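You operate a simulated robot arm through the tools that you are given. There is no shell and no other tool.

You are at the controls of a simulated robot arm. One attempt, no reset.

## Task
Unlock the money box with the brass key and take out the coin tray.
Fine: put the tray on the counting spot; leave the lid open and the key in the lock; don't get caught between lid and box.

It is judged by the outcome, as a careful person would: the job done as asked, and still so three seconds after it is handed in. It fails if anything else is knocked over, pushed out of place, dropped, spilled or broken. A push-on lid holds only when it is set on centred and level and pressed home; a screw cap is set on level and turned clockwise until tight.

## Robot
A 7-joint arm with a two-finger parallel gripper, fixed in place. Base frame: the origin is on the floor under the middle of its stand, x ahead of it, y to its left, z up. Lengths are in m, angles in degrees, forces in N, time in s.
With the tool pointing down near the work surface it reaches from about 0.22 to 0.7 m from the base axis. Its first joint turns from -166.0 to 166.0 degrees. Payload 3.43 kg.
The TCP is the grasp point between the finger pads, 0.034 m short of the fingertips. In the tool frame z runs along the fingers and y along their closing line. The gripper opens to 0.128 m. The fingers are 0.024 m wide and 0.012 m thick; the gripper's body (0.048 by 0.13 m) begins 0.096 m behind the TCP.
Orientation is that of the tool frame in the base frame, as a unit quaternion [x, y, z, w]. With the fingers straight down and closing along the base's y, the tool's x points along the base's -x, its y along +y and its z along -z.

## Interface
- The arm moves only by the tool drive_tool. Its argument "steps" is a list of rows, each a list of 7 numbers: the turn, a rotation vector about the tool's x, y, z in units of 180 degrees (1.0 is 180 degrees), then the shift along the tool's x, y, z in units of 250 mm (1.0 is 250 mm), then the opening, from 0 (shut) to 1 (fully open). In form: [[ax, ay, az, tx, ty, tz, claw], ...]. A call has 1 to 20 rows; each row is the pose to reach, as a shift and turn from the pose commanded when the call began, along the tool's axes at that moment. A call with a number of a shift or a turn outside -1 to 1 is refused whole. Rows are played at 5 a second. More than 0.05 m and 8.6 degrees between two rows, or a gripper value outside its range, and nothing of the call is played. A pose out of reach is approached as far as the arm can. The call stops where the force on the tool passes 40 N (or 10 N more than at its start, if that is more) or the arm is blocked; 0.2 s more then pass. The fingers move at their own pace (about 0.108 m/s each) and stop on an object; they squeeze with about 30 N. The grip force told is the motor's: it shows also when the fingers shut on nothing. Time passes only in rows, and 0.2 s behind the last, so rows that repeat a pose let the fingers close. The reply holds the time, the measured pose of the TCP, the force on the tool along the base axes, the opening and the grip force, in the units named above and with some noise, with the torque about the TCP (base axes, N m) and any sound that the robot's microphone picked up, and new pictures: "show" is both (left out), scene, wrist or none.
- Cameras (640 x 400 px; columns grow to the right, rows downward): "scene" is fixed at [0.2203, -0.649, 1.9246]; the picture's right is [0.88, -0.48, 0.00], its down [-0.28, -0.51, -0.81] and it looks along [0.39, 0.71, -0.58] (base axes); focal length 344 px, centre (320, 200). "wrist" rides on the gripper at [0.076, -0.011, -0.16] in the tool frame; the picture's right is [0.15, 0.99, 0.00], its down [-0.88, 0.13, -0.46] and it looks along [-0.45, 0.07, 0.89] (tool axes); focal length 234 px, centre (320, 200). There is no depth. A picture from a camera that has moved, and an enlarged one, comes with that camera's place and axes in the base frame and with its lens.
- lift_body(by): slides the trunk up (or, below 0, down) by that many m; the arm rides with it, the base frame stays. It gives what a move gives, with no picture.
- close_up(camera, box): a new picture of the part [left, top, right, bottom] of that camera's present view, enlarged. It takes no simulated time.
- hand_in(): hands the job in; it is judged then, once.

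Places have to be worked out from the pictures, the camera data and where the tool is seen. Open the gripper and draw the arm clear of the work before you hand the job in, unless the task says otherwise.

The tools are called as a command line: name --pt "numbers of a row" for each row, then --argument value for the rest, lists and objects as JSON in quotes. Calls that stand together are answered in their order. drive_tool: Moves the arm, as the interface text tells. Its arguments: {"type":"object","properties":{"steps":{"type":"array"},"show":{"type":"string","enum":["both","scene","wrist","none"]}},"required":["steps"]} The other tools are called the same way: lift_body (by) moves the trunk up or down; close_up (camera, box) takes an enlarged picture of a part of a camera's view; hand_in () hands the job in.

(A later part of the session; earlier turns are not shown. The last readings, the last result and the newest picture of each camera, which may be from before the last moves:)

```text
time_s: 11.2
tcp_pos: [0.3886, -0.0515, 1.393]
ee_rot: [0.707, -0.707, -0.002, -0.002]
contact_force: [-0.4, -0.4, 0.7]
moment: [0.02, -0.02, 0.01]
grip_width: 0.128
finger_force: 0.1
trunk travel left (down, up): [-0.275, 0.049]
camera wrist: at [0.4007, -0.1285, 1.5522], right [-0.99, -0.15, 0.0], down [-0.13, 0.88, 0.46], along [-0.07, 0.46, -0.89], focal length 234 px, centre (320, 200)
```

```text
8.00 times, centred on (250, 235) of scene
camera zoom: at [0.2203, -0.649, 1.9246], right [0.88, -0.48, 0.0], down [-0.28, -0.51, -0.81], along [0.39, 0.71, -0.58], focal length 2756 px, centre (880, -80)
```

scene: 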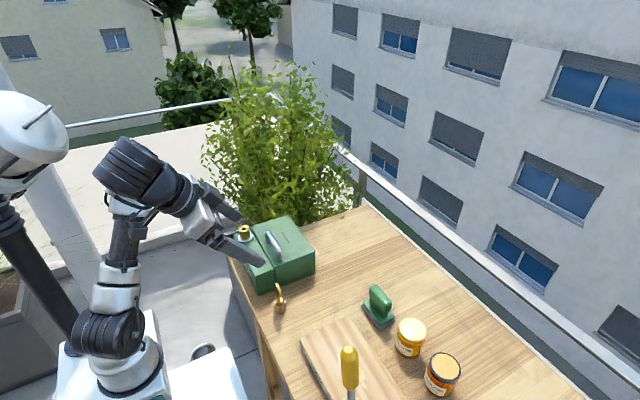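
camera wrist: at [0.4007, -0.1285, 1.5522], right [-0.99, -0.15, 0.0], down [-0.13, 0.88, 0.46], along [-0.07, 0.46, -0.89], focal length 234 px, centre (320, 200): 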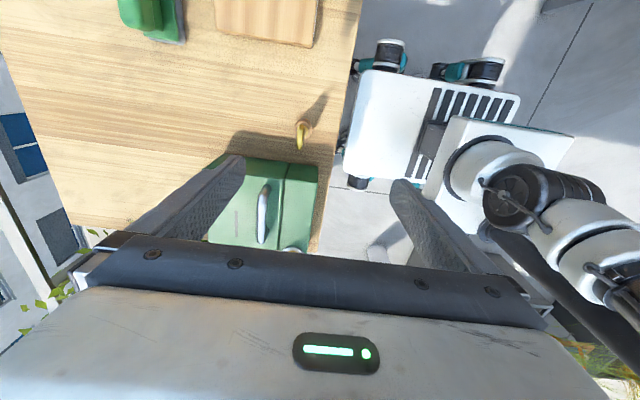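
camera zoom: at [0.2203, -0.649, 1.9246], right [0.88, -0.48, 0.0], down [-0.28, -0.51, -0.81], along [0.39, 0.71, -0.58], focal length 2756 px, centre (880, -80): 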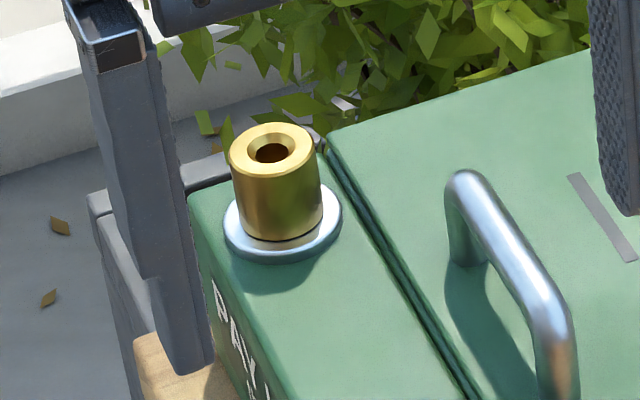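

I judge the key's axis to be at about (0.415, -0.043), with the bow from z≈1.155 to 1.207 and its flat faces across x. I'll move above it and narrow the fingers partway.

drive_tool --pt "0 0 0 -0.012 -0.036 0.147 0.8" --pt "0 0 0 -0.023 -0.072 0.293 0.6" --pt "0 0 0 -0.034 -0.107 0.44 0.45" --pt "0 0 0 -0.034 -0.107 0.44 0.45" --show "wrist"

close_up --camera "wrist" --box '[250, 80, 390, 200]'

close_up --camera "scene" --box '[240, 240, 320, 320]'

```text
time_s: 12.2
tcp_pos: [0.4182, -0.0422, 1.2821]
ee_rot: [-0.707, 0.708, 0.0, 0.002]
contact_force: [-1.1, -0.2, -0.3]
moment: [-0.02, -0.03, -0.03]
grip_width: 0.0576
finger_force: 0.1
trunk travel left (down, up): [-0.275, 0.049]
camera wrist: at [0.4274, -0.1185, 1.4415], right [-0.99, -0.14, 0.0], down [-0.13, 0.88, 0.46], along [-0.06, 0.45, -0.89], focal length 234 px, centre (320, 200)
```

wrist: 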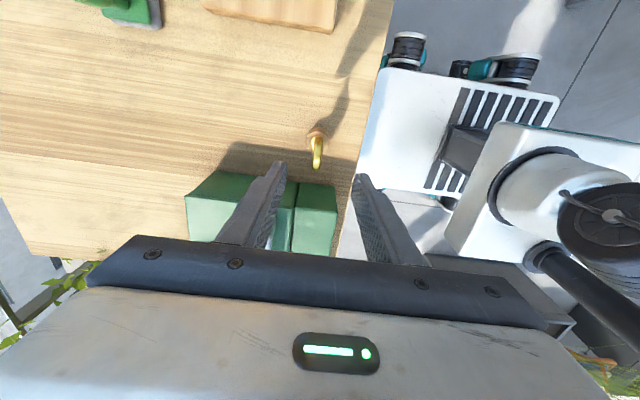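

```text
3.33 times, centred on (320, 140) of wrist
camera zoom: at [0.4274, -0.1185, 1.4415], right [-0.99, -0.14, 0.0], down [-0.13, 0.88, 0.46], along [-0.06, 0.45, -0.89], focal length 781 px, centre (320, 400)
```

zoom: 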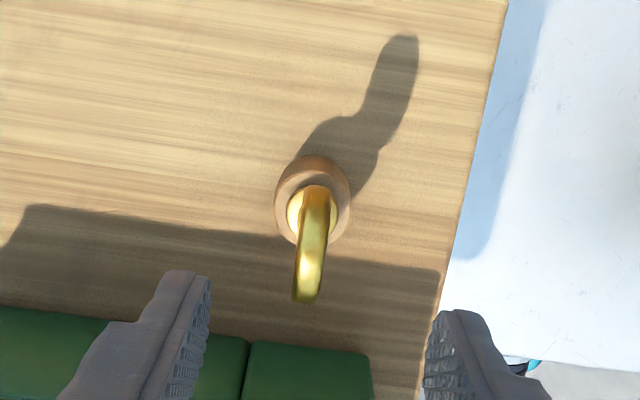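

```text
5.00 times, centred on (280, 280) of scene
camera zoom: at [0.2203, -0.649, 1.9246], right [0.88, -0.48, 0.0], down [-0.28, -0.51, -0.81], along [0.39, 0.71, -0.58], focal length 1722 px, centre (520, -200)
```

zoom: 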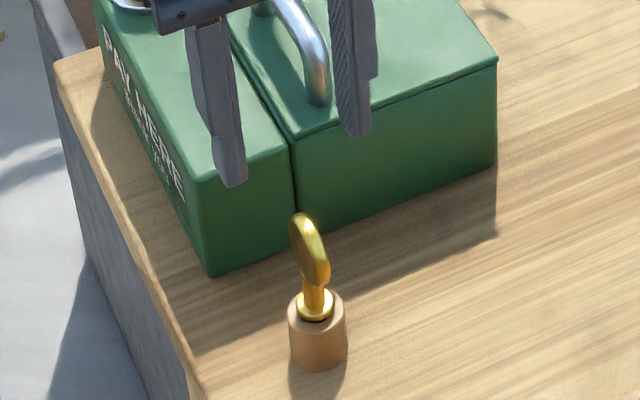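

The key is centred within about 2.5 mm. I'll correct x by that much, descend to grasp height z≈1.187 with the fingers still open, and look before closing.

drive_tool --pt "0 0 0 0.002 -0.01 0.1 0.45" --pt "0 0 0 0.004 -0.01 0.2 0.4" --pt "0 0 0 0.004 -0.01 0.3 0.4" --pt "0 0 0 0.004 -0.01 0.37 0.35" --show "wrist"

close_up --camera "wrist" --box '[260, 120, 380, 220]'

close_up --camera "scene" --box '[240, 240, 320, 320]'

```text
time_s: 13.2
tcp_pos: [0.4197, -0.0447, 1.19]
ee_rot: [-0.706, 0.708, 0.0, 0.0]
contact_force: [-0.6, 0.1, 0.0]
moment: [0.0, -0.02, -0.01]
grip_width: 0.0447
finger_force: 0.1
trunk travel left (down, up): [-0.275, 0.049]
camera wrist: at [0.4309, -0.1207, 1.3497], right [-0.99, -0.14, 0.0], down [-0.13, 0.88, 0.46], along [-0.07, 0.45, -0.89], focal length 234 px, centre (320, 200)
```

wrist: 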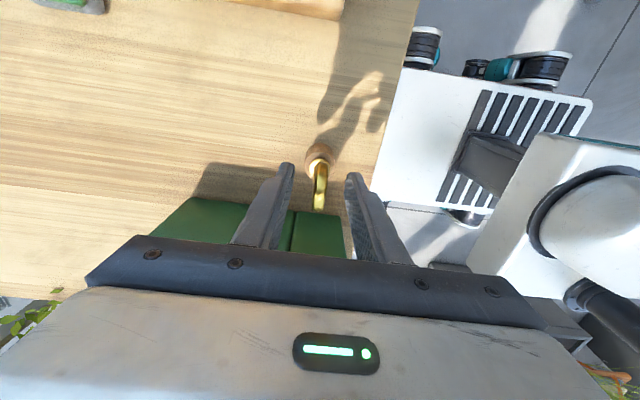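

```text
4.00 times, centred on (320, 170) of wrist
camera zoom: at [0.4309, -0.1207, 1.3497], right [-0.99, -0.14, 0.0], down [-0.13, 0.88, 0.46], along [-0.07, 0.45, -0.89], focal length 937 px, centre (320, 320)
```

zoom: 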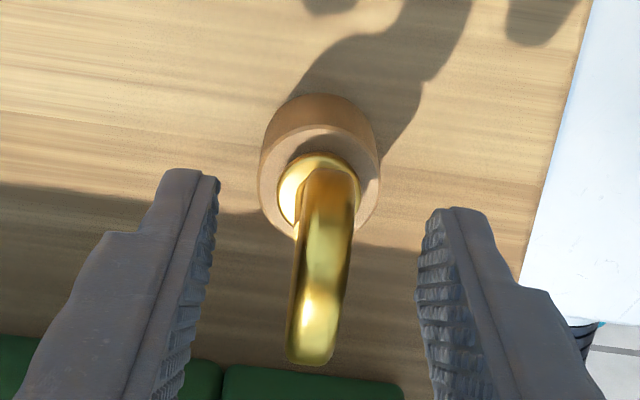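

```text
5.00 times, centred on (280, 280) of scene
camera zoom: at [0.2203, -0.649, 1.9246], right [0.88, -0.48, 0.0], down [-0.28, -0.51, -0.81], along [0.39, 0.71, -0.58], focal length 1722 px, centre (520, -200)
```

zoom: 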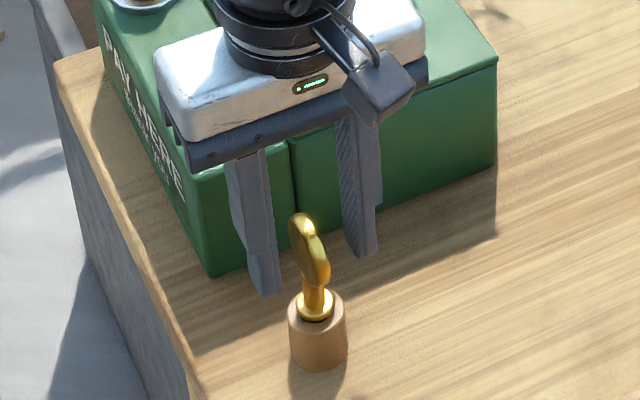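

The bow is between the pads, spanning about z 1.147–1.208, and the midpoint lines up. I'll lower by 3 mm and close.

drive_tool --pt "0 0 0 0 0 0.012 0.35" --pt "0 0 0 0 0 0.012 0.15" --pt "0 0 0 0 0 0.012 0" --pt "0 0 0 0 0 0.012 0" --pt "0 0 0 0 0 0.012 0" --show "both"

close_up --camera "wrist" --box '[260, 120, 380, 220]'

close_up --camera "scene" --box '[240, 240, 320, 320]'

```text
time_s: 14.4
tcp_pos: [0.4196, -0.0442, 1.1873]
ee_rot: [-0.706, 0.708, 0.0, 0.0]
contact_force: [0.4, 0.0, 0.4]
moment: [0.01, 0.01, 0.0]
grip_width: 0.009
finger_force: 30.2
trunk travel left (down, up): [-0.275, 0.049]
camera wrist: at [0.4306, -0.1202, 1.3474], right [-0.99, -0.14, 0.0], down [-0.13, 0.88, 0.46], along [-0.07, 0.45, -0.89], focal length 234 px, centre (320, 200)
```

scene: 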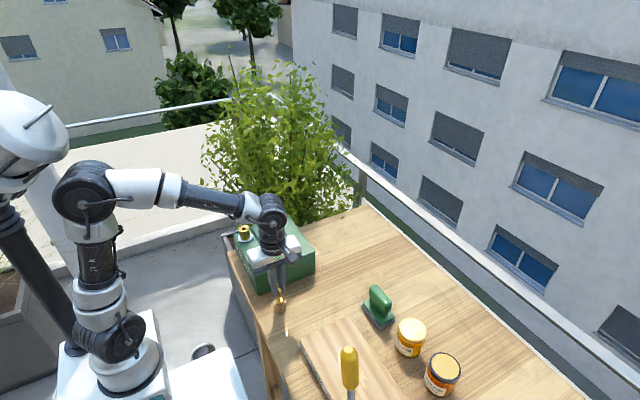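
wrist: 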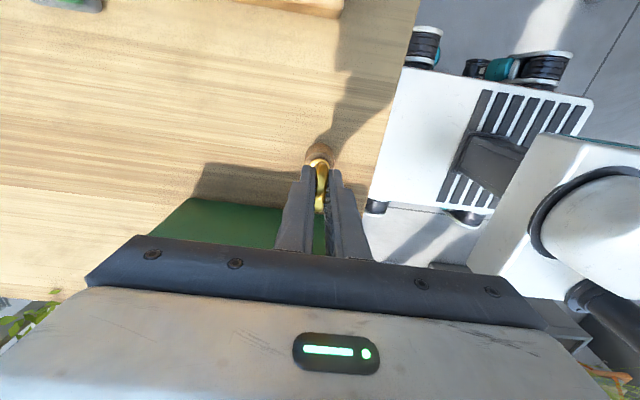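

```text
4.00 times, centred on (320, 170) of wrist
camera zoom: at [0.4306, -0.1202, 1.3474], right [-0.99, -0.14, 0.0], down [-0.13, 0.88, 0.46], along [-0.07, 0.45, -0.89], focal length 937 px, centre (320, 320)
```

zoom: 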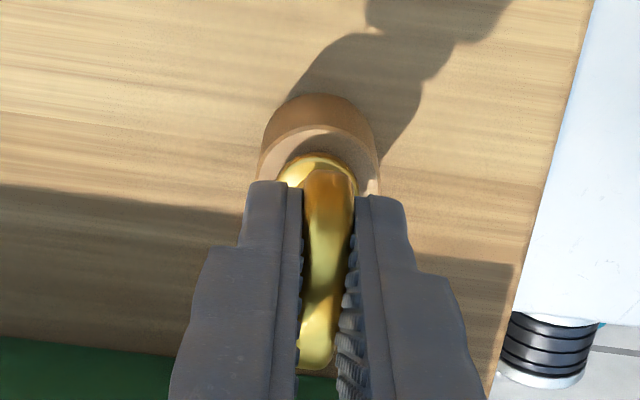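

```text
5.00 times, centred on (280, 280) of scene
camera zoom: at [0.2203, -0.649, 1.9246], right [0.88, -0.48, 0.0], down [-0.28, -0.51, -0.81], along [0.39, 0.71, -0.58], focal length 1722 px, centre (520, -200)
```

zoom: 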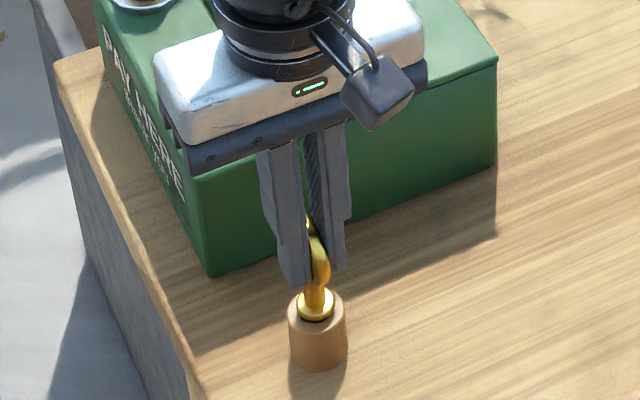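

The key is gripped (9 mm, 30 N) with little side force. Now I'll lift it straight up and check that the holder stays.

drive_tool --pt "0 0 0 0 0 -0.04 0" --pt "0 0 0 0 0 -0.1 0" --pt "0 0 0 0 0 -0.18 0" --pt "0 0 0 0 0 -0.28 0" --pt "0 0 0 0 0 -0.4 0" --pt "0 0 0 0 0 -0.5 0" --show "both"

close_up --camera "wrist" --box '[260, 110, 380, 220]'

close_up --camera "scene" --box '[230, 210, 330, 320]'

```text
time_s: 15.8
tcp_pos: [0.4185, -0.0469, 1.3132]
ee_rot: [-0.707, 0.707, 0.001, 0.0]
contact_force: [0.4, 0.1, -0.5]
moment: [-0.01, -0.01, -0.02]
grip_width: 0.0089
finger_force: 30.0
trunk travel left (down, up): [-0.275, 0.049]
camera wrist: at [0.4299, -0.122, 1.4724], right [-0.99, -0.14, 0.0], down [-0.13, 0.88, 0.46], along [-0.07, 0.45, -0.89], focal length 234 px, centre (320, 200)
```

scene: 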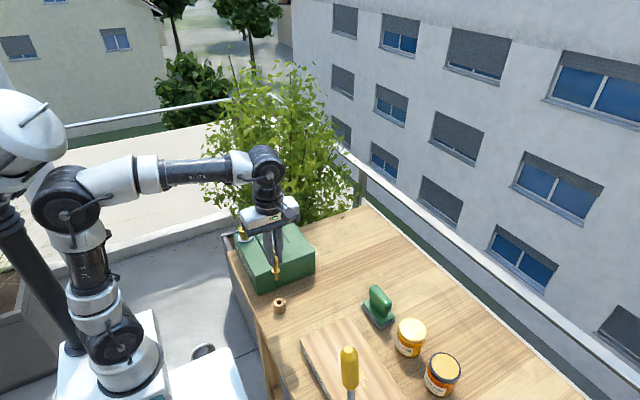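
wrist: 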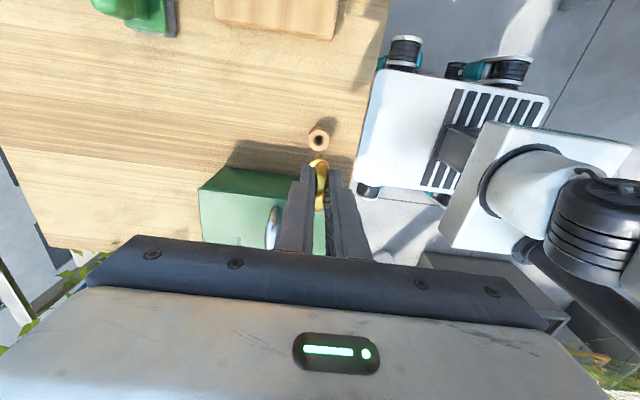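

```text
3.64 times, centred on (320, 165) of wrist
camera zoom: at [0.4299, -0.122, 1.4724], right [-0.99, -0.14, 0.0], down [-0.13, 0.88, 0.46], along [-0.07, 0.45, -0.89], focal length 852 px, centre (320, 327)
```

zoom: 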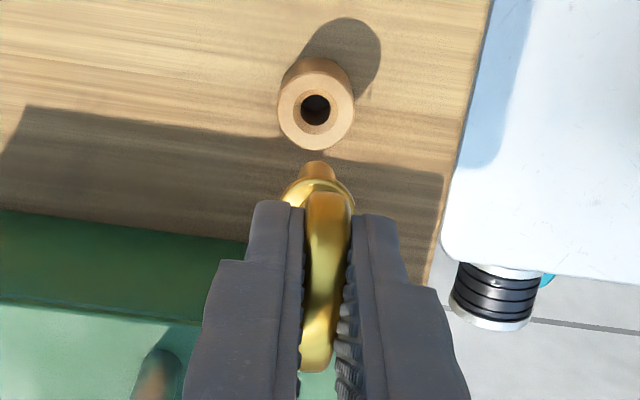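

```text
3.64 times, centred on (280, 265) of scene
camera zoom: at [0.2203, -0.649, 1.9246], right [0.88, -0.48, 0.0], down [-0.28, -0.51, -0.81], along [0.39, 0.71, -0.58], focal length 1253 px, centre (466, -36)
```

zoom: 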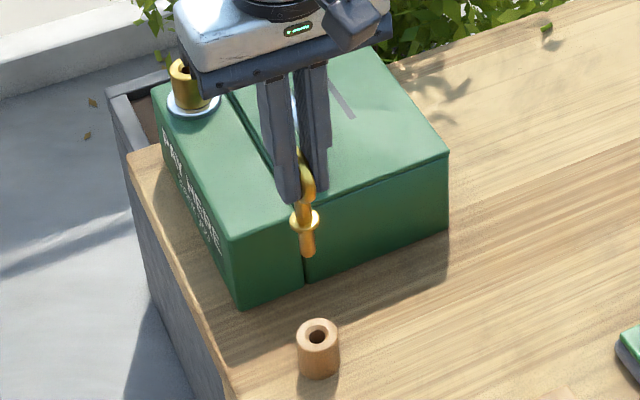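

The key is out and the holder stayed put; the shaft projects about 9–10 cm below the TCP. The lock's hole I estimate at about (0.413, 0.214), top z≈1.20, so I'll carry the key up and along +y toward it.

drive_tool --pt "0 0 0 0 0 -0.16 0" --pt "0 0 0 -0.15 0.005 -0.18 0" --pt "0 0 0 -0.3 0.01 -0.18 0" --pt "0 0 0 -0.45 0.015 -0.18 0" --pt "0 0 0 -0.6 0.02 -0.18 0" --pt "0 0 0 -0.75 0.02 -0.18 0" --pt "0 0 0 -0.88 0.02 -0.18 0" --pt "0 0 0 -0.98 0.02 -0.18 0" --show "both"

close_up --camera "wrist" --box '[250, 90, 390, 210]'

close_up --camera "scene" --box '[215, 180, 315, 280]'

```text
time_s: 17.6
tcp_pos: [0.4136, 0.1997, 1.3601]
ee_rot: [-0.707, 0.707, 0.001, 0.0]
contact_force: [0.5, 0.5, -1.5]
moment: [-0.03, -0.02, 0.02]
grip_width: 0.0091
finger_force: 30.2
trunk travel left (down, up): [-0.275, 0.049]
camera wrist: at [0.425, 0.1246, 1.5196], right [-0.99, -0.14, 0.0], down [-0.13, 0.88, 0.46], along [-0.07, 0.45, -0.89], focal length 234 px, centre (320, 200)
```

scene: 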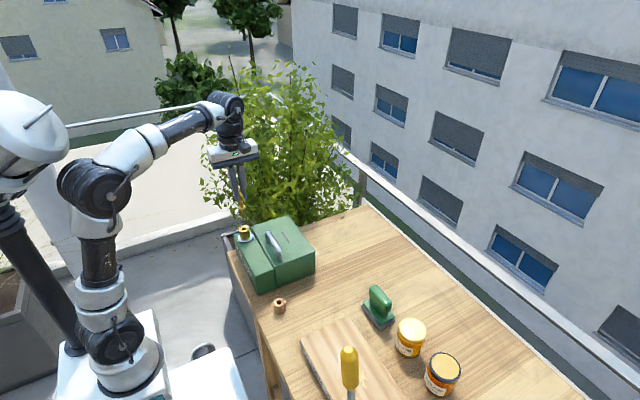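
wrist: 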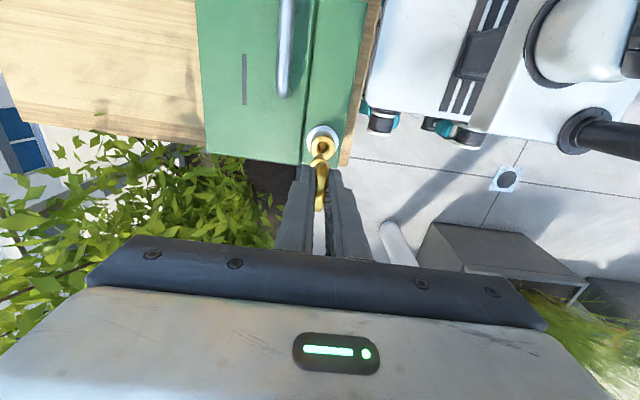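

```text
3.33 times, centred on (320, 150) of wrist
camera zoom: at [0.425, 0.1246, 1.5196], right [-0.99, -0.14, 0.0], down [-0.13, 0.88, 0.46], along [-0.07, 0.45, -0.89], focal length 781 px, centre (320, 367)
```

zoom: 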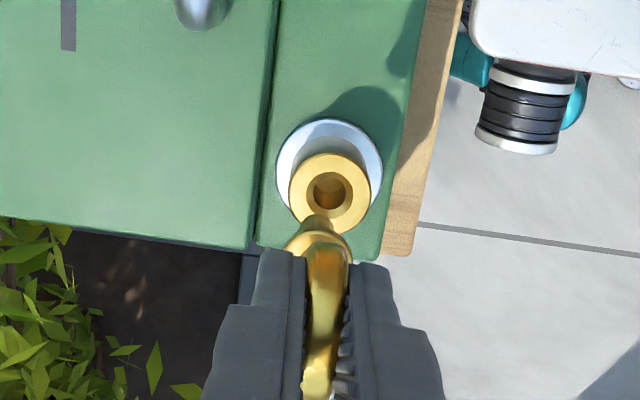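

```text
4.00 times, centred on (265, 230) of scene
camera zoom: at [0.2203, -0.649, 1.9246], right [0.88, -0.48, 0.0], down [-0.28, -0.51, -0.81], along [0.39, 0.71, -0.58], focal length 1378 px, centre (540, 80)
```

zoom: 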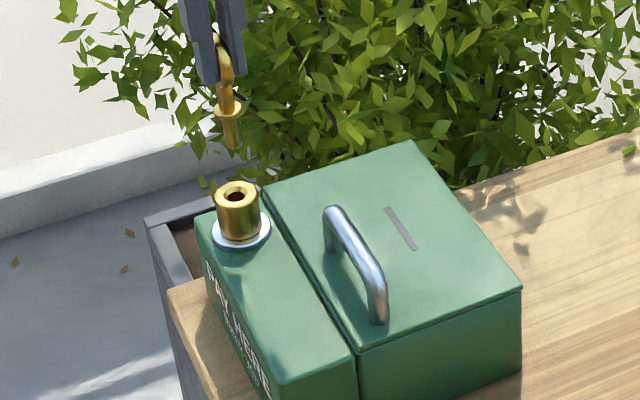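

The hole shows at column 323, row 148, so the key needs to go roughly 6 mm in -x and 5–7 mm in +y. I'll zoom the scene view strongly to cross-check the lateral alignment.

close_up --camera "scene" --box '[225, 200, 265, 250]'

close_up --camera "wrist" --box '[290, 120, 350, 180]'

```text
8.00 times, centred on (245, 225) of scene
camera zoom: at [0.2203, -0.649, 1.9246], right [0.88, -0.48, 0.0], down [-0.28, -0.51, -0.81], along [0.39, 0.71, -0.58], focal length 2756 px, centre (920, 0)
```

zoom: 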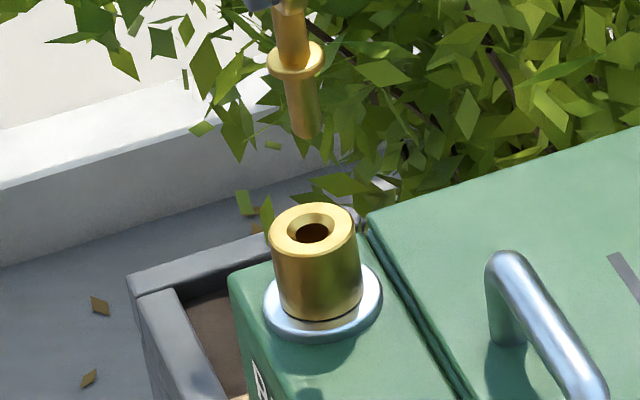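

```text
6.67 times, centred on (320, 150) of wrist
camera zoom: at [0.425, 0.1246, 1.5196], right [-0.99, -0.14, 0.0], down [-0.13, 0.88, 0.46], along [-0.07, 0.45, -0.89], focal length 1561 px, centre (320, 533)
```

zoom: 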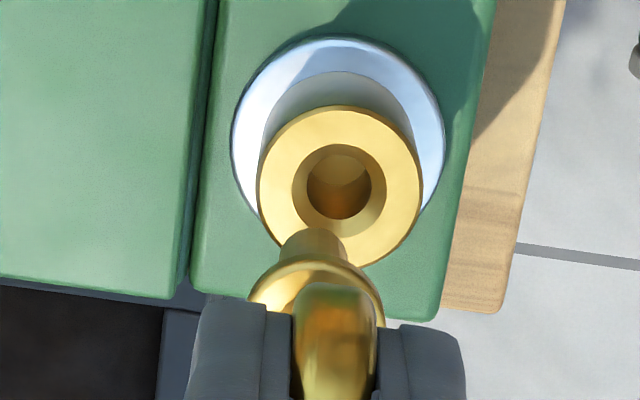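

Combining both views puts the lock at about (0.409, 0.203), top z≈1.214, with the key tip about 9.6 cm below the TCP. I'll shift by that and lower until the tip is roughly 1.4 cm above the lock, then re-check.

drive_tool --pt "0 0 0 -0.006 0.009 0.05 0" --pt "0 0 0 -0.012 0.018 0.1 0" --pt "0 0 0 -0.012 0.018 0.14 0" --pt "0 0 0 -0.012 0.018 0.14 0" --show "none"

close_up --camera "scene" --box '[225, 200, 265, 250]'

close_up --camera "wrist" --box '[290, 120, 350, 180]'

```text
time_s: 18.6
tcp_pos: [0.4109, 0.2034, 1.3228]
ee_rot: [-0.707, 0.708, 0.0, 0.001]
contact_force: [0.0, 0.3, 0.5]
moment: [0.01, 0.02, -0.02]
grip_width: 0.0087
finger_force: 30.3
trunk travel left (down, up): [-0.275, 0.049]
```

```text
8.00 times, centred on (245, 225) of scene
camera zoom: at [0.2203, -0.649, 1.9246], right [0.88, -0.48, 0.0], down [-0.28, -0.51, -0.81], along [0.39, 0.71, -0.58], focal length 2756 px, centre (920, 0)
```

zoom: 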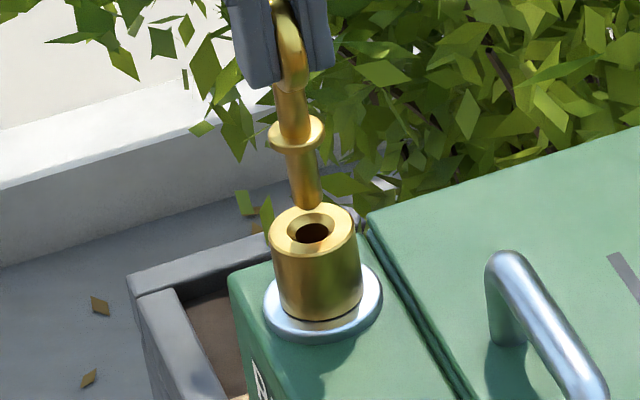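

```text
6.67 times, centred on (320, 150) of wrist
camera zoom: at [0.4211, 0.127, 1.4833], right [-0.99, -0.14, 0.0], down [-0.13, 0.88, 0.46], along [-0.06, 0.45, -0.89], focal length 1561 px, centre (320, 533)
```

zoom: 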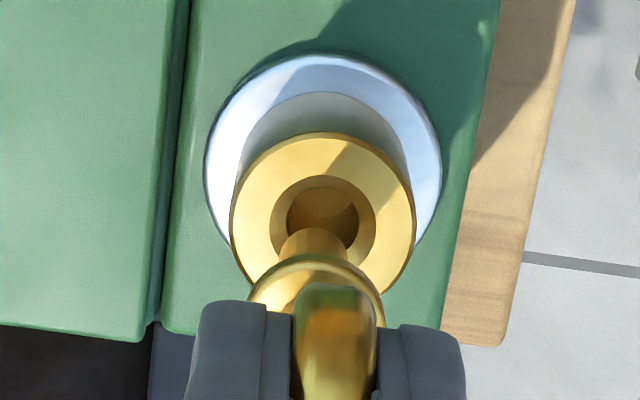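

The tip is centred over the hole within about 1 mm in both views. I'll nudge 1 mm in -x and lower slowly by 2 cm into the chamfer.

drive_tool --pt "0 0 0 0 0.004 0.02 0" --pt "0 0 0 0 0.004 0.035 0" --pt "0 0 0 0 0.004 0.05 0" --pt "0 0 0 0 0.004 0.065 0" --pt "0 0 0 0 0.004 0.08 0" --show "none"

close_up --camera "scene" --box '[225, 200, 265, 250]'

close_up --camera "wrist" --box '[290, 120, 350, 180]'

```text
time_s: 19.8
tcp_pos: [0.4108, 0.2018, 1.3026]
ee_rot: [-0.706, 0.708, 0.0, -0.002]
contact_force: [-1.0, -7.2, -3.3]
moment: [-0.7, 0.09, -0.01]
grip_width: 0.0088
finger_force: 29.9
trunk travel left (down, up): [-0.275, 0.049]
```

```text
8.00 times, centred on (245, 225) of scene
camera zoom: at [0.2203, -0.649, 1.9246], right [0.88, -0.48, 0.0], down [-0.28, -0.51, -0.81], along [0.39, 0.71, -0.58], focal length 2756 px, centre (920, 0)
```

zoom: 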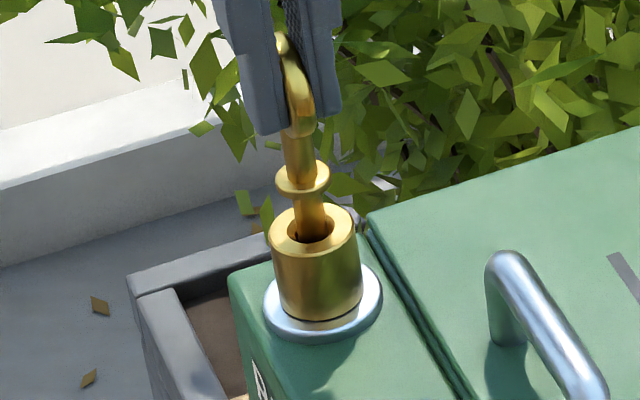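

```text
6.67 times, centred on (320, 150) of wrist
camera zoom: at [0.4213, 0.1262, 1.4618], right [-0.99, -0.14, 0.0], down [-0.13, 0.88, 0.45], along [-0.07, 0.45, -0.89], focal length 1561 px, centre (320, 533)
```

zoom: 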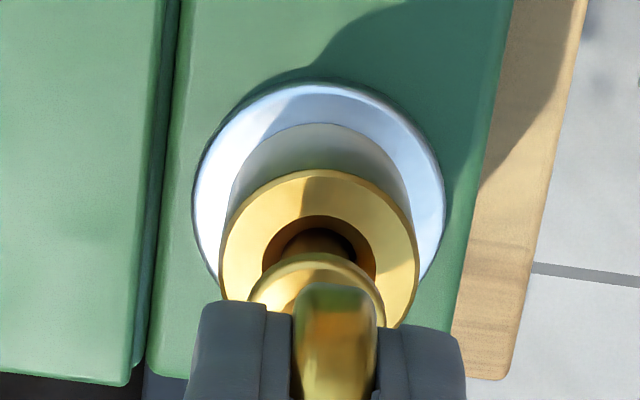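

The tip is in the chamfer, but 7 N pushes the tool toward -y, so the command is about 2 mm too far in +y. I'll shift 2 mm in -y and go on down gently.

drive_tool --pt "0 0 0 0.005 0 0 0" --pt "0 0 0 0.009 0 0 0" --pt "0 0 0 0.009 0 0.008 0" --pt "0 0 0 0.009 0 0.02 0" --show "none"

close_up --camera "scene" --box '[225, 200, 265, 250]'

```text
time_s: 20.8
tcp_pos: [0.4093, 0.2019, 1.299]
ee_rot: [-0.706, 0.708, 0.001, 0.0]
contact_force: [0.7, -0.5, -0.5]
moment: [-0.01, 0.0, 0.06]
grip_width: 0.0087
finger_force: 30.0
trunk travel left (down, up): [-0.275, 0.049]
```

```text
8.00 times, centred on (245, 225) of scene
camera zoom: at [0.2203, -0.649, 1.9246], right [0.88, -0.48, 0.0], down [-0.28, -0.51, -0.81], along [0.39, 0.71, -0.58], focal length 2756 px, centre (920, 0)
```

zoom: 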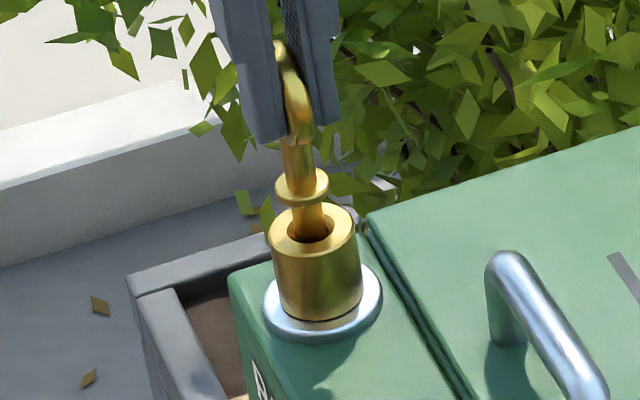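

The side force has gone. I'll keep lowering in small steps until the collar seats on the lock.

drive_tool --pt "0 0 0 0 0 0.016 0" --pt "0 0 0 0 0 0.032 0" --pt "0 0 0 0 0 0.048 0" --pt "0 0 0 0 0 0.06 0" --show "none"

close_up --camera "scene" --box '[225, 200, 265, 250]'

```text
time_s: 21.8
tcp_pos: [0.4091, 0.201, 1.2851]
ee_rot: [-0.706, 0.708, -0.001, 0.002]
contact_force: [-0.7, -0.5, 9.5]
moment: [-0.05, 0.09, 0.02]
grip_width: 0.009
finger_force: 30.2
trunk travel left (down, up): [-0.275, 0.049]
```

```text
8.00 times, centred on (245, 225) of scene
camera zoom: at [0.2203, -0.649, 1.9246], right [0.88, -0.48, 0.0], down [-0.28, -0.51, -0.81], along [0.39, 0.71, -0.58], focal length 2756 px, centre (920, 0)
```

zoom: 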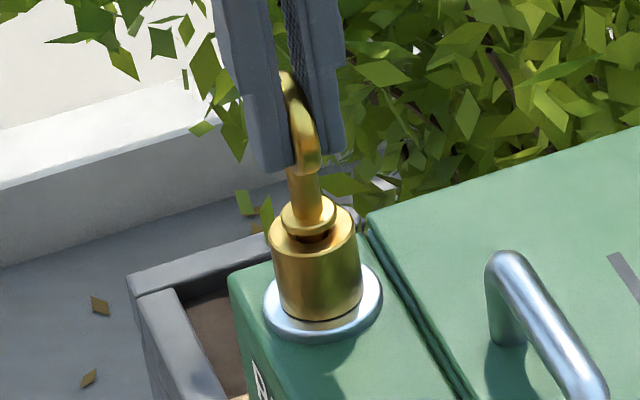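

There are 9.5 N of upward force and the collar appears about 5 mm above the lock's rim. I'll press a little further to see whether it seats or has reached bottom.

drive_tool --pt "0 0 0 0 0 0.006 0" --pt "0 0 0 0 0 0.012 0" --pt "0 0 0 0 0 0.02 0" --show "none"

close_up --camera "scene" --box '[225, 200, 265, 250]'

close_up --camera "wrist" --box '[280, 120, 360, 200]'

```text
time_s: 22.6
tcp_pos: [0.4096, 0.2006, 1.2798]
ee_rot: [-0.707, 0.707, -0.001, 0.002]
contact_force: [-0.6, -0.7, 26.7]
moment: [0.07, 0.01, -0.01]
grip_width: 0.0093
finger_force: 29.7
trunk travel left (down, up): [-0.275, 0.049]
```

```text
8.00 times, centred on (245, 225) of scene
camera zoom: at [0.2203, -0.649, 1.9246], right [0.88, -0.48, 0.0], down [-0.28, -0.51, -0.81], along [0.39, 0.71, -0.58], focal length 2756 px, centre (920, 0)
```

zoom: 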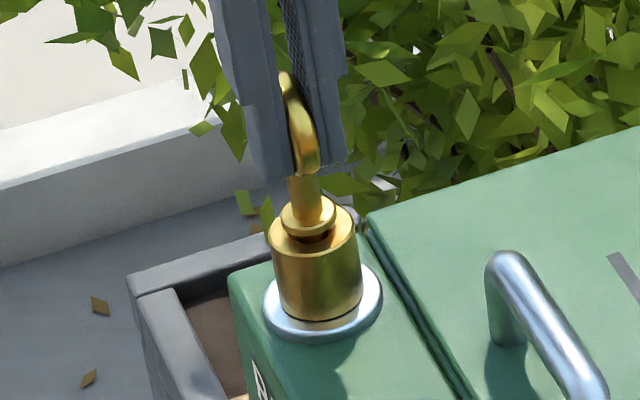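

```text
5.00 times, centred on (320, 160) of wrist
camera zoom: at [0.4193, 0.1247, 1.4393], right [-0.99, -0.14, 0.0], down [-0.13, 0.88, 0.46], along [-0.06, 0.45, -0.89], focal length 1171 px, centre (320, 400)
```

zoom: 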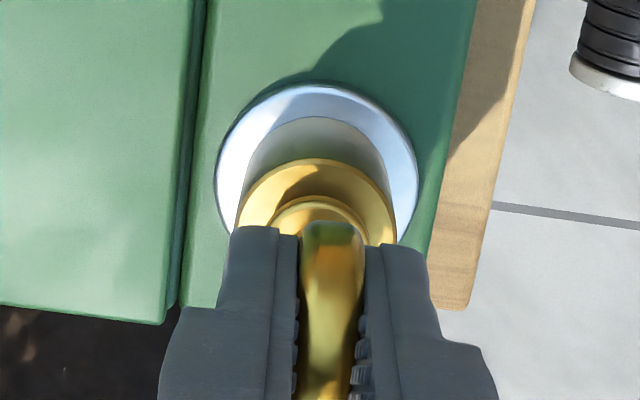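

The key has bottomed: the fingers slid a few mm on the bow while the key stayed still. I'll ease off the press and try turning clockwise in small steps, watching torque and sound.

drive_tool --pt "0 0 0 0 0 -0.01 0" --pt "0 0 0 0 0 -0.014 0" --pt "0 0 0.03 0 0 -0.014 0" --pt "0 0 0.06 0 0 -0.014 0" --pt "0 0 0.09 0 0 -0.014 0" --show "none"

close_up --camera "scene" --box '[225, 200, 265, 250]'

```text
time_s: 23.8
tcp_pos: [0.409, 0.2015, 1.2811]
ee_rot: [-0.599, 0.801, 0.001, 0.001]
contact_force: [-1.3, 0.0, -0.4]
moment: [-0.04, 0.05, -0.01]
grip_width: 0.0088
finger_force: 29.9
trunk travel left (down, up): [-0.275, 0.049]
```

```text
8.00 times, centred on (245, 225) of scene
camera zoom: at [0.2203, -0.649, 1.9246], right [0.88, -0.48, 0.0], down [-0.28, -0.51, -0.81], along [0.39, 0.71, -0.58], focal length 2756 px, centre (920, 0)
```

zoom: 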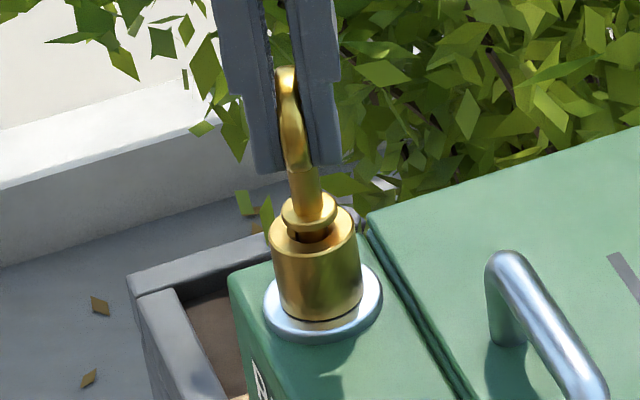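

It turned about 17° with no torque, and the key lifted slightly. I'll press it lightly back down while turning further, to feel for a drop or a stop.

drive_tool --pt "0 0 0.03 0 0 0.008 0" --pt "0 0 0.07 0 0 0.01 0" --pt "0 0 0.11 0 0 0.01 0" --pt "0 0 0.15 0 0 0.01 0" --pt "0 0 0.19 0 0 0.01 0" --pt "0 0 0.23 0 0 0.01 0" --show "none"

close_up --camera "scene" --box '[225, 200, 265, 250]'

```text
time_s: 25.2
tcp_pos: [0.4081, 0.2032, 1.2797]
ee_rot: [-0.277, 0.961, 0.001, 0.0]
contact_force: [-10.7, 5.8, -0.4]
moment: [0.39, 0.78, 0.06]
grip_width: 0.009
finger_force: 30.3
trunk travel left (down, up): [-0.275, 0.049]
```

```text
8.00 times, centred on (245, 225) of scene
camera zoom: at [0.2203, -0.649, 1.9246], right [0.88, -0.48, 0.0], down [-0.28, -0.51, -0.81], along [0.39, 0.71, -0.58], focal length 2756 px, centre (920, 0)
```

zoom: 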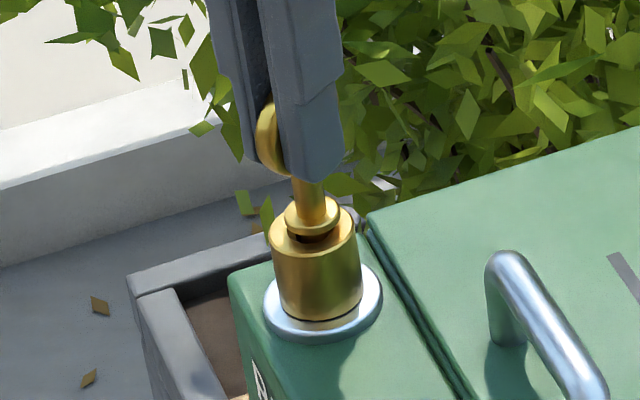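

The turn has reached about 58° with no torque, but a side force of 12 N built up because the key's axis sits slightly off the tool's axis. I'll relieve it with a 2 mm shift and press gently.

drive_tool --pt "0 0 0 0.002 0.004 0 0" --pt "0 0 0 0.0042 0.0083 0 0" --pt "0 0 0 0.0042 0.0083 0.006 0" --pt "0 0 0 0.0042 0.0083 0.012 0" --show "none"

close_up --camera "scene" --box '[225, 200, 265, 250]'

close_up --camera "wrist" --box '[270, 110, 370, 210]'

```text
time_s: 26.2
tcp_pos: [0.4065, 0.2036, 1.2803]
ee_rot: [-0.277, 0.961, 0.0, 0.004]
contact_force: [-3.1, 3.6, 19.2]
moment: [0.28, 0.28, 0.01]
grip_width: 0.0086
finger_force: 29.3
trunk travel left (down, up): [-0.275, 0.049]
```

```text
8.00 times, centred on (245, 225) of scene
camera zoom: at [0.2203, -0.649, 1.9246], right [0.88, -0.48, 0.0], down [-0.28, -0.51, -0.81], along [0.39, 0.71, -0.58], focal length 2756 px, centre (920, 0)
```

zoom: 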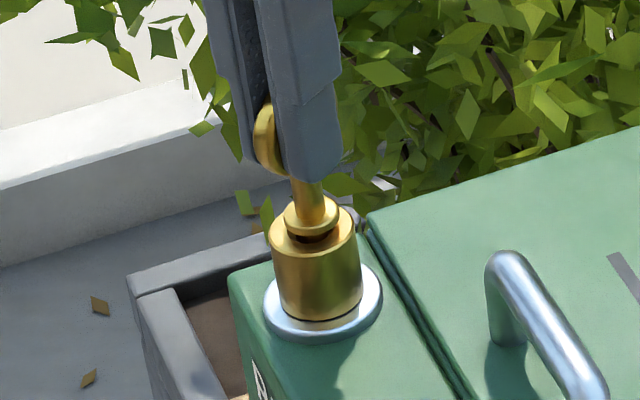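

```text
4.00 times, centred on (320, 160) of wrist
camera zoom: at [0.3481, 0.1526, 1.4383], right [-0.65, 0.76, 0.0], down [0.67, 0.58, 0.46], along [0.35, 0.3, -0.89], focal length 937 px, centre (320, 360)
```

zoom: 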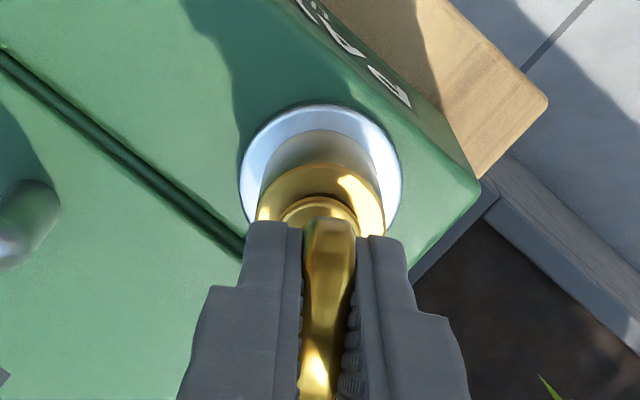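

With 19 N pressing down the key stays at its depth, so it is fully in. I worked out that its axis lies about 4 mm from the tool axis, so I'll keep turning clockwise about the key's own axis.

drive_tool --pt "0 0 0 0 0.003 -0.004 0" --pt "0 0 0.044 -0.0004 0.0055 -0.004 0" --pt "0 0 0.089 -0.0012 0.0084 -0.004 0" --pt "0 0 0.133 -0.0022 0.0104 -0.004 0" --pt "0 0 0.178 -0.0035 0.012 -0.004 0" --show "none"

close_up --camera "scene" --box '[220, 200, 320, 280]'

```text
time_s: 27.4
tcp_pos: [0.4072, 0.2045, 1.2799]
ee_rot: [-0.001, 1.0, 0.001, 0.002]
contact_force: [3.6, -1.3, 29.5]
moment: [-0.02, -0.49, 0.06]
grip_width: 0.0089
finger_force: 29.8
trunk travel left (down, up): [-0.275, 0.049]
```

```text
5.00 times, centred on (270, 240) of scene
camera zoom: at [0.2203, -0.649, 1.9246], right [0.88, -0.48, 0.0], down [-0.28, -0.51, -0.81], along [0.39, 0.71, -0.58], focal length 1722 px, centre (570, 0)
```

zoom: 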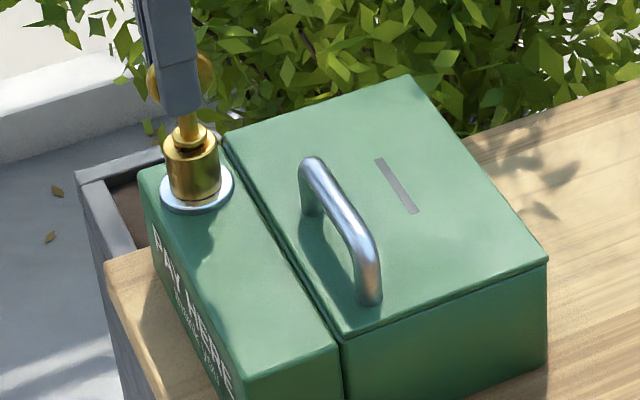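

The key has turned 90° with neither click nor resistance. I'll ease the press and go a further 25° clockwise in case the stop lies a little past a quarter turn.

drive_tool --pt "0 0 0 -0.003 -0.001 -0.008 0" --pt "0 0 0.044 -0.003 0.0012 -0.008 0" --pt "0 0 0.089 -0.004 0.0034 -0.008 0" --pt "0 0 0.139 -0.005 0.0056 -0.008 0" --pt "0 0 0.139 -0.005 0.0056 -0.008 0" --show "wrist"

close_up --camera "scene" --box '[225, 200, 265, 250]'

```text
refused: row 4 steps farther than a row can; nothing moved
```

```text
8.00 times, centred on (245, 225) of scene
camera zoom: at [0.2203, -0.649, 1.9246], right [0.88, -0.48, 0.0], down [-0.28, -0.51, -0.81], along [0.39, 0.71, -0.58], focal length 2756 px, centre (920, 0)
```

zoom: 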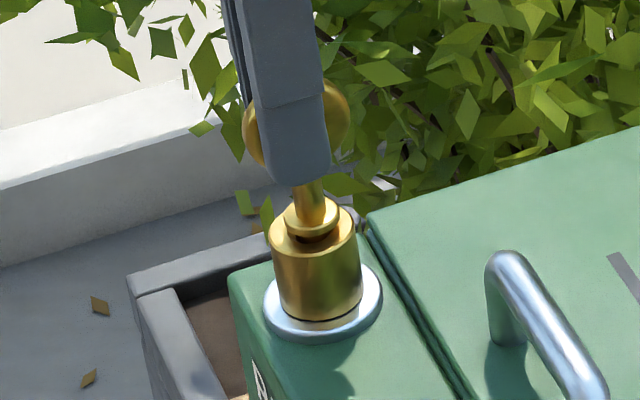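

One row was too big a turn, so nothing moved. I repeat it with smaller steps.

drive_tool --pt "0 0 0 -0.003 -0.001 -0.008 0" --pt "0 0 0.035 -0.003 0.0008 -0.008 0" --pt "0 0 0.07 -0.0035 0.0025 -0.008 0" --pt "0 0 0.105 -0.004 0.004 -0.008 0" --pt "0 0 0.139 -0.005 0.0056 -0.008 0" --pt "0 0 0.139 -0.005 0.0056 -0.008 0" --show "wrist"

close_up --camera "scene" --box '[225, 200, 265, 250]'

```text
time_s: 28.8
tcp_pos: [0.4073, 0.206, 1.2793]
ee_rot: [0.215, 0.977, 0.0, 0.0]
contact_force: [1.5, -6.9, 10.3]
moment: [-0.57, -0.28, 0.02]
grip_width: 0.0088
finger_force: 30.2
trunk travel left (down, up): [-0.275, 0.049]
camera wrist: at [0.3339, 0.2279, 1.4387], right [0.28, 0.96, 0.0], down [0.85, -0.25, 0.46], along [0.44, -0.13, -0.89], focal length 234 px, centre (320, 200)
```

wrist: 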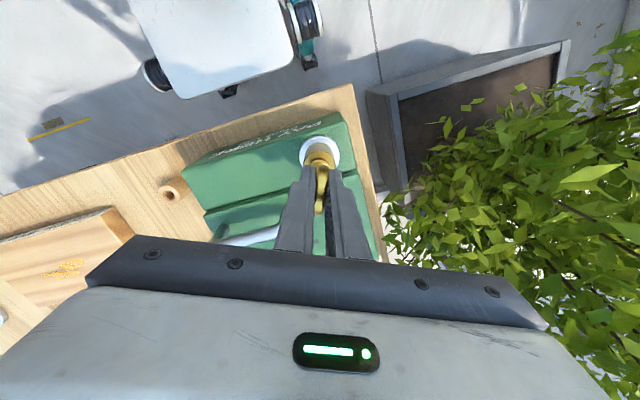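

```text
8.00 times, centred on (245, 225) of scene
camera zoom: at [0.2203, -0.649, 1.9246], right [0.88, -0.48, 0.0], down [-0.28, -0.51, -0.81], along [0.39, 0.71, -0.58], focal length 2756 px, centre (920, 0)
```

zoom: 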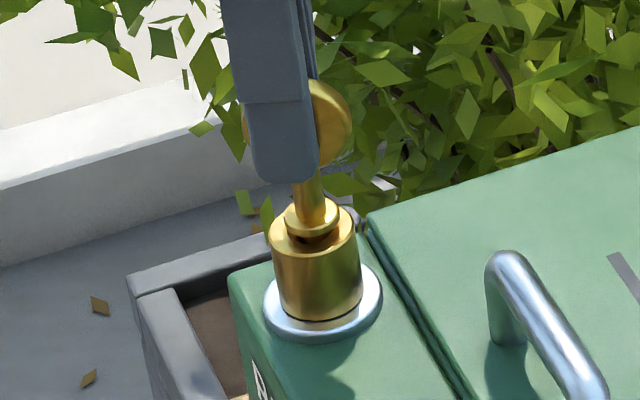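

Still nothing at 115° clockwise. I'll turn back counter-clockwise about the key's axis (refitted to (0.4097, 0.204)) under a light press, to the insertion angle first.

drive_tool --pt "0 0 -0.045 -0.0027 -0.0075 0 0" --pt "0 0 -0.09 -0.0026 -0.009 0 0" --pt "0 0 -0.135 -0.0027 -0.0105 0 0" --pt "0 0 -0.18 -0.0031 -0.012 0 0" --pt "0 0 -0.225 -0.0037 -0.0134 0 0" --pt "0 0 -0.27 -0.0044 -0.0147 0 0" --pt "0 0 -0.315 -0.0054 -0.016 0 0" --pt "0 0 -0.36 -0.0065 -0.017 0 0" --pt "0 0 -0.405 -0.0076 -0.0179 0 0" --pt "0 0 -0.45 -0.009 -0.0187 0 0" --pt "0 0 -0.495 -0.0104 -0.0192 0 0" --pt "0 0 -0.54 -0.0119 -0.0195 0 0" --pt "0 0 -0.585 -0.0134 -0.0195 0 0" --pt "0 0 -0.63 -0.0149 -0.0194 0 0" --show "none"

close_up --camera "scene" --box '[225, 200, 265, 250]'

```text
time_s: 31.8
tcp_pos: [0.4085, 0.2, 1.279]
ee_rot: [-0.698, 0.716, 0.0, -0.001]
contact_force: [-0.8, -4.2, 2.4]
moment: [-0.39, 0.13, -0.96]
grip_width: 0.0183
finger_force: 30.0
trunk travel left (down, up): [-0.275, 0.049]
```

```text
8.00 times, centred on (245, 225) of scene
camera zoom: at [0.2203, -0.649, 1.9246], right [0.88, -0.48, 0.0], down [-0.28, -0.51, -0.81], along [0.39, 0.71, -0.58], focal length 2756 px, centre (920, 0)
```

zoom: 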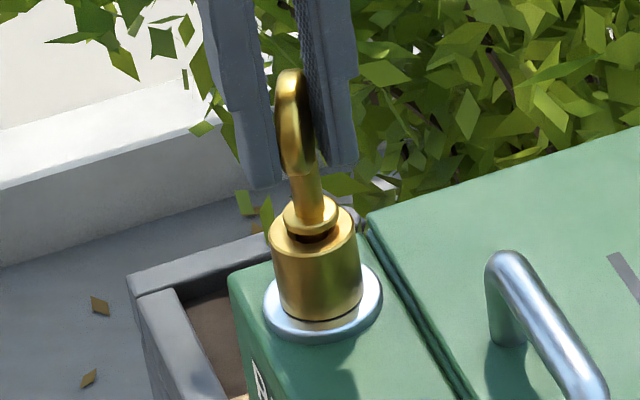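

A firm stop now: torque −0.96 N·m, and the bow is twisted about 24° in the pads, so the key stopped turning at roughly −65° and has some engagement. I'll open the fingers, centre the TCP on the key's axis at that angle, and look before gripping it afresh.

drive_tool --pt "0 0 0.02 0 0 0 0.1" --pt "0 0 0.03 0 0 0 0.35" --pt "0 0 0.03 0 0 0 0.35" --pt "0 0 0.07 -0.006 -0.002 -0.004 0.35" --pt "0 0 0.11 -0.012 -0.0037 -0.008 0.35" --pt "0 0 0.131 -0.012 -0.0037 -0.01 0.35" --show "wrist"

close_up --camera "wrist" --box '[270, 110, 370, 230]'

close_up --camera "scene" --box '[225, 200, 265, 250]'

```text
time_s: 33.2
tcp_pos: [0.4086, 0.2038, 1.2824]
ee_rot: [-0.537, 0.844, 0.0, 0.0]
contact_force: [-0.2, 0.2, -1.0]
moment: [0.0, 0.03, -0.05]
grip_width: 0.0449
finger_force: 0.1
trunk travel left (down, up): [-0.275, 0.049]
camera wrist: at [0.3874, 0.1306, 1.4417], right [-0.96, 0.29, 0.0], down [0.25, 0.85, 0.46], along [0.13, 0.44, -0.89], focal length 234 px, centre (320, 200)
```

wrist: 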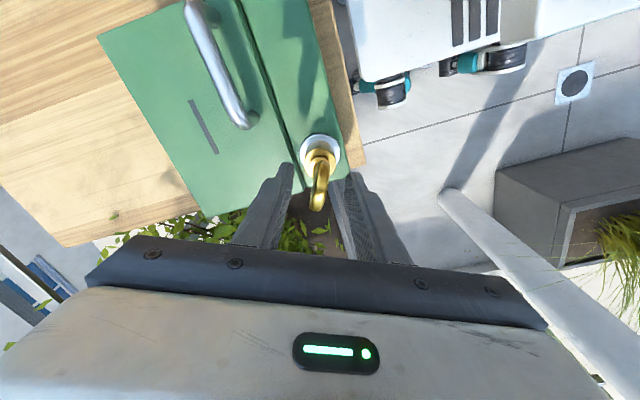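

```text
3.33 times, centred on (320, 170) of wrist
camera zoom: at [0.3874, 0.1306, 1.4417], right [-0.96, 0.29, 0.0], down [0.25, 0.85, 0.46], along [0.13, 0.44, -0.89], focal length 781 px, centre (320, 300)
```

zoom: 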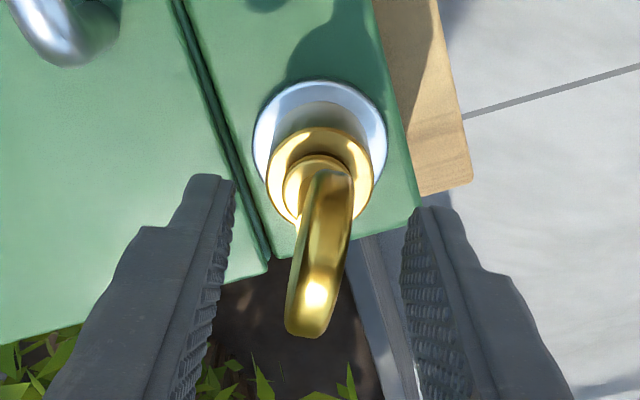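

```text
8.00 times, centred on (245, 225) of scene
camera zoom: at [0.2203, -0.649, 1.9246], right [0.88, -0.48, 0.0], down [-0.28, -0.51, -0.81], along [0.39, 0.71, -0.58], focal length 2756 px, centre (920, 0)
```

zoom: 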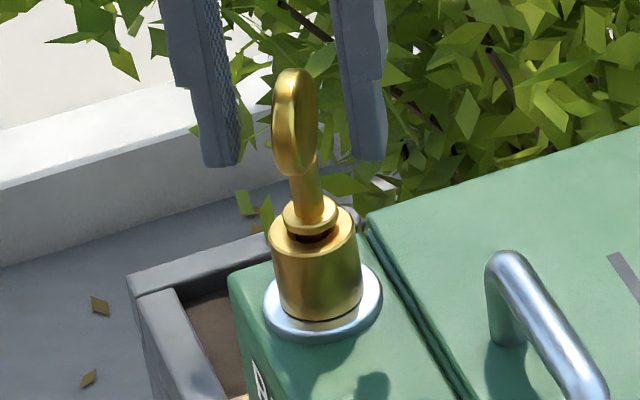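

The key stands upright in the lock with its bow nearly aligned to the pads (about +4° off). I'll align, go 4 mm lower, and grip the bow centred.

drive_tool --pt "0 0 0.022 0 0 0.008 0.35" --pt "0 0 0.022 0 0 0.016 0.3" --pt "0 0 0.022 0 0 0.016 0" --pt "0 0 0.022 0 0 0.016 0" --pt "0 0 0.022 0 0 0.016 0" --show "none"

```text
time_s: 34.4
tcp_pos: [0.4098, 0.2046, 1.2796]
ee_rot: [-0.508, 0.861, 0.001, 0.001]
contact_force: [-1.0, 0.8, 4.5]
moment: [0.14, 0.07, 0.0]
grip_width: 0.009
finger_force: 29.9
trunk travel left (down, up): [-0.275, 0.049]
```

Gripped cleanly at 9 mm. Now I'll turn clockwise again, watching the torque.

drive_tool --pt "0 0 0.042 0 0 0 0" --pt "0 0 0.084 0 0 0 0" --pt "0 0 0.126 0 0 0 0" --pt "0 0 0.168 0 0 0 0" --pt "0 0 0.21 0 0 0 0" --pt "0 0 0.25 0 0 0 0" --show "none"

close_up --camera "scene" --box '[225, 200, 265, 250]'

```text
time_s: 35.8
tcp_pos: [0.4098, 0.2049, 1.2792]
ee_rot: [-0.139, 0.99, 0.001, 0.001]
contact_force: [-1.4, 1.9, 19.1]
moment: [0.11, 0.0, -0.02]
grip_width: 0.0091
finger_force: 30.2
trunk travel left (down, up): [-0.275, 0.049]
```

```text
8.00 times, centred on (245, 225) of scene
camera zoom: at [0.2203, -0.649, 1.9246], right [0.88, -0.48, 0.0], down [-0.28, -0.51, -0.81], along [0.39, 0.71, -0.58], focal length 2756 px, centre (920, 0)
```

zoom: 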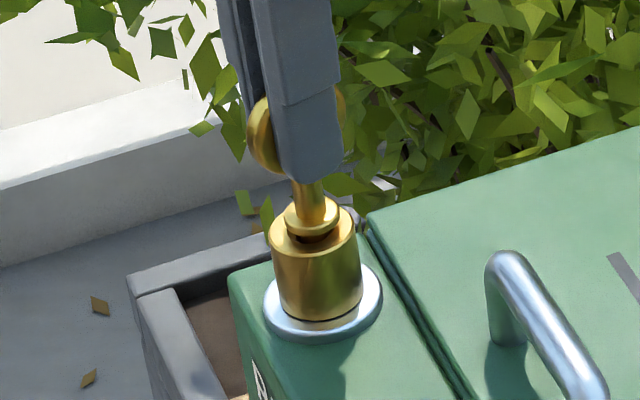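

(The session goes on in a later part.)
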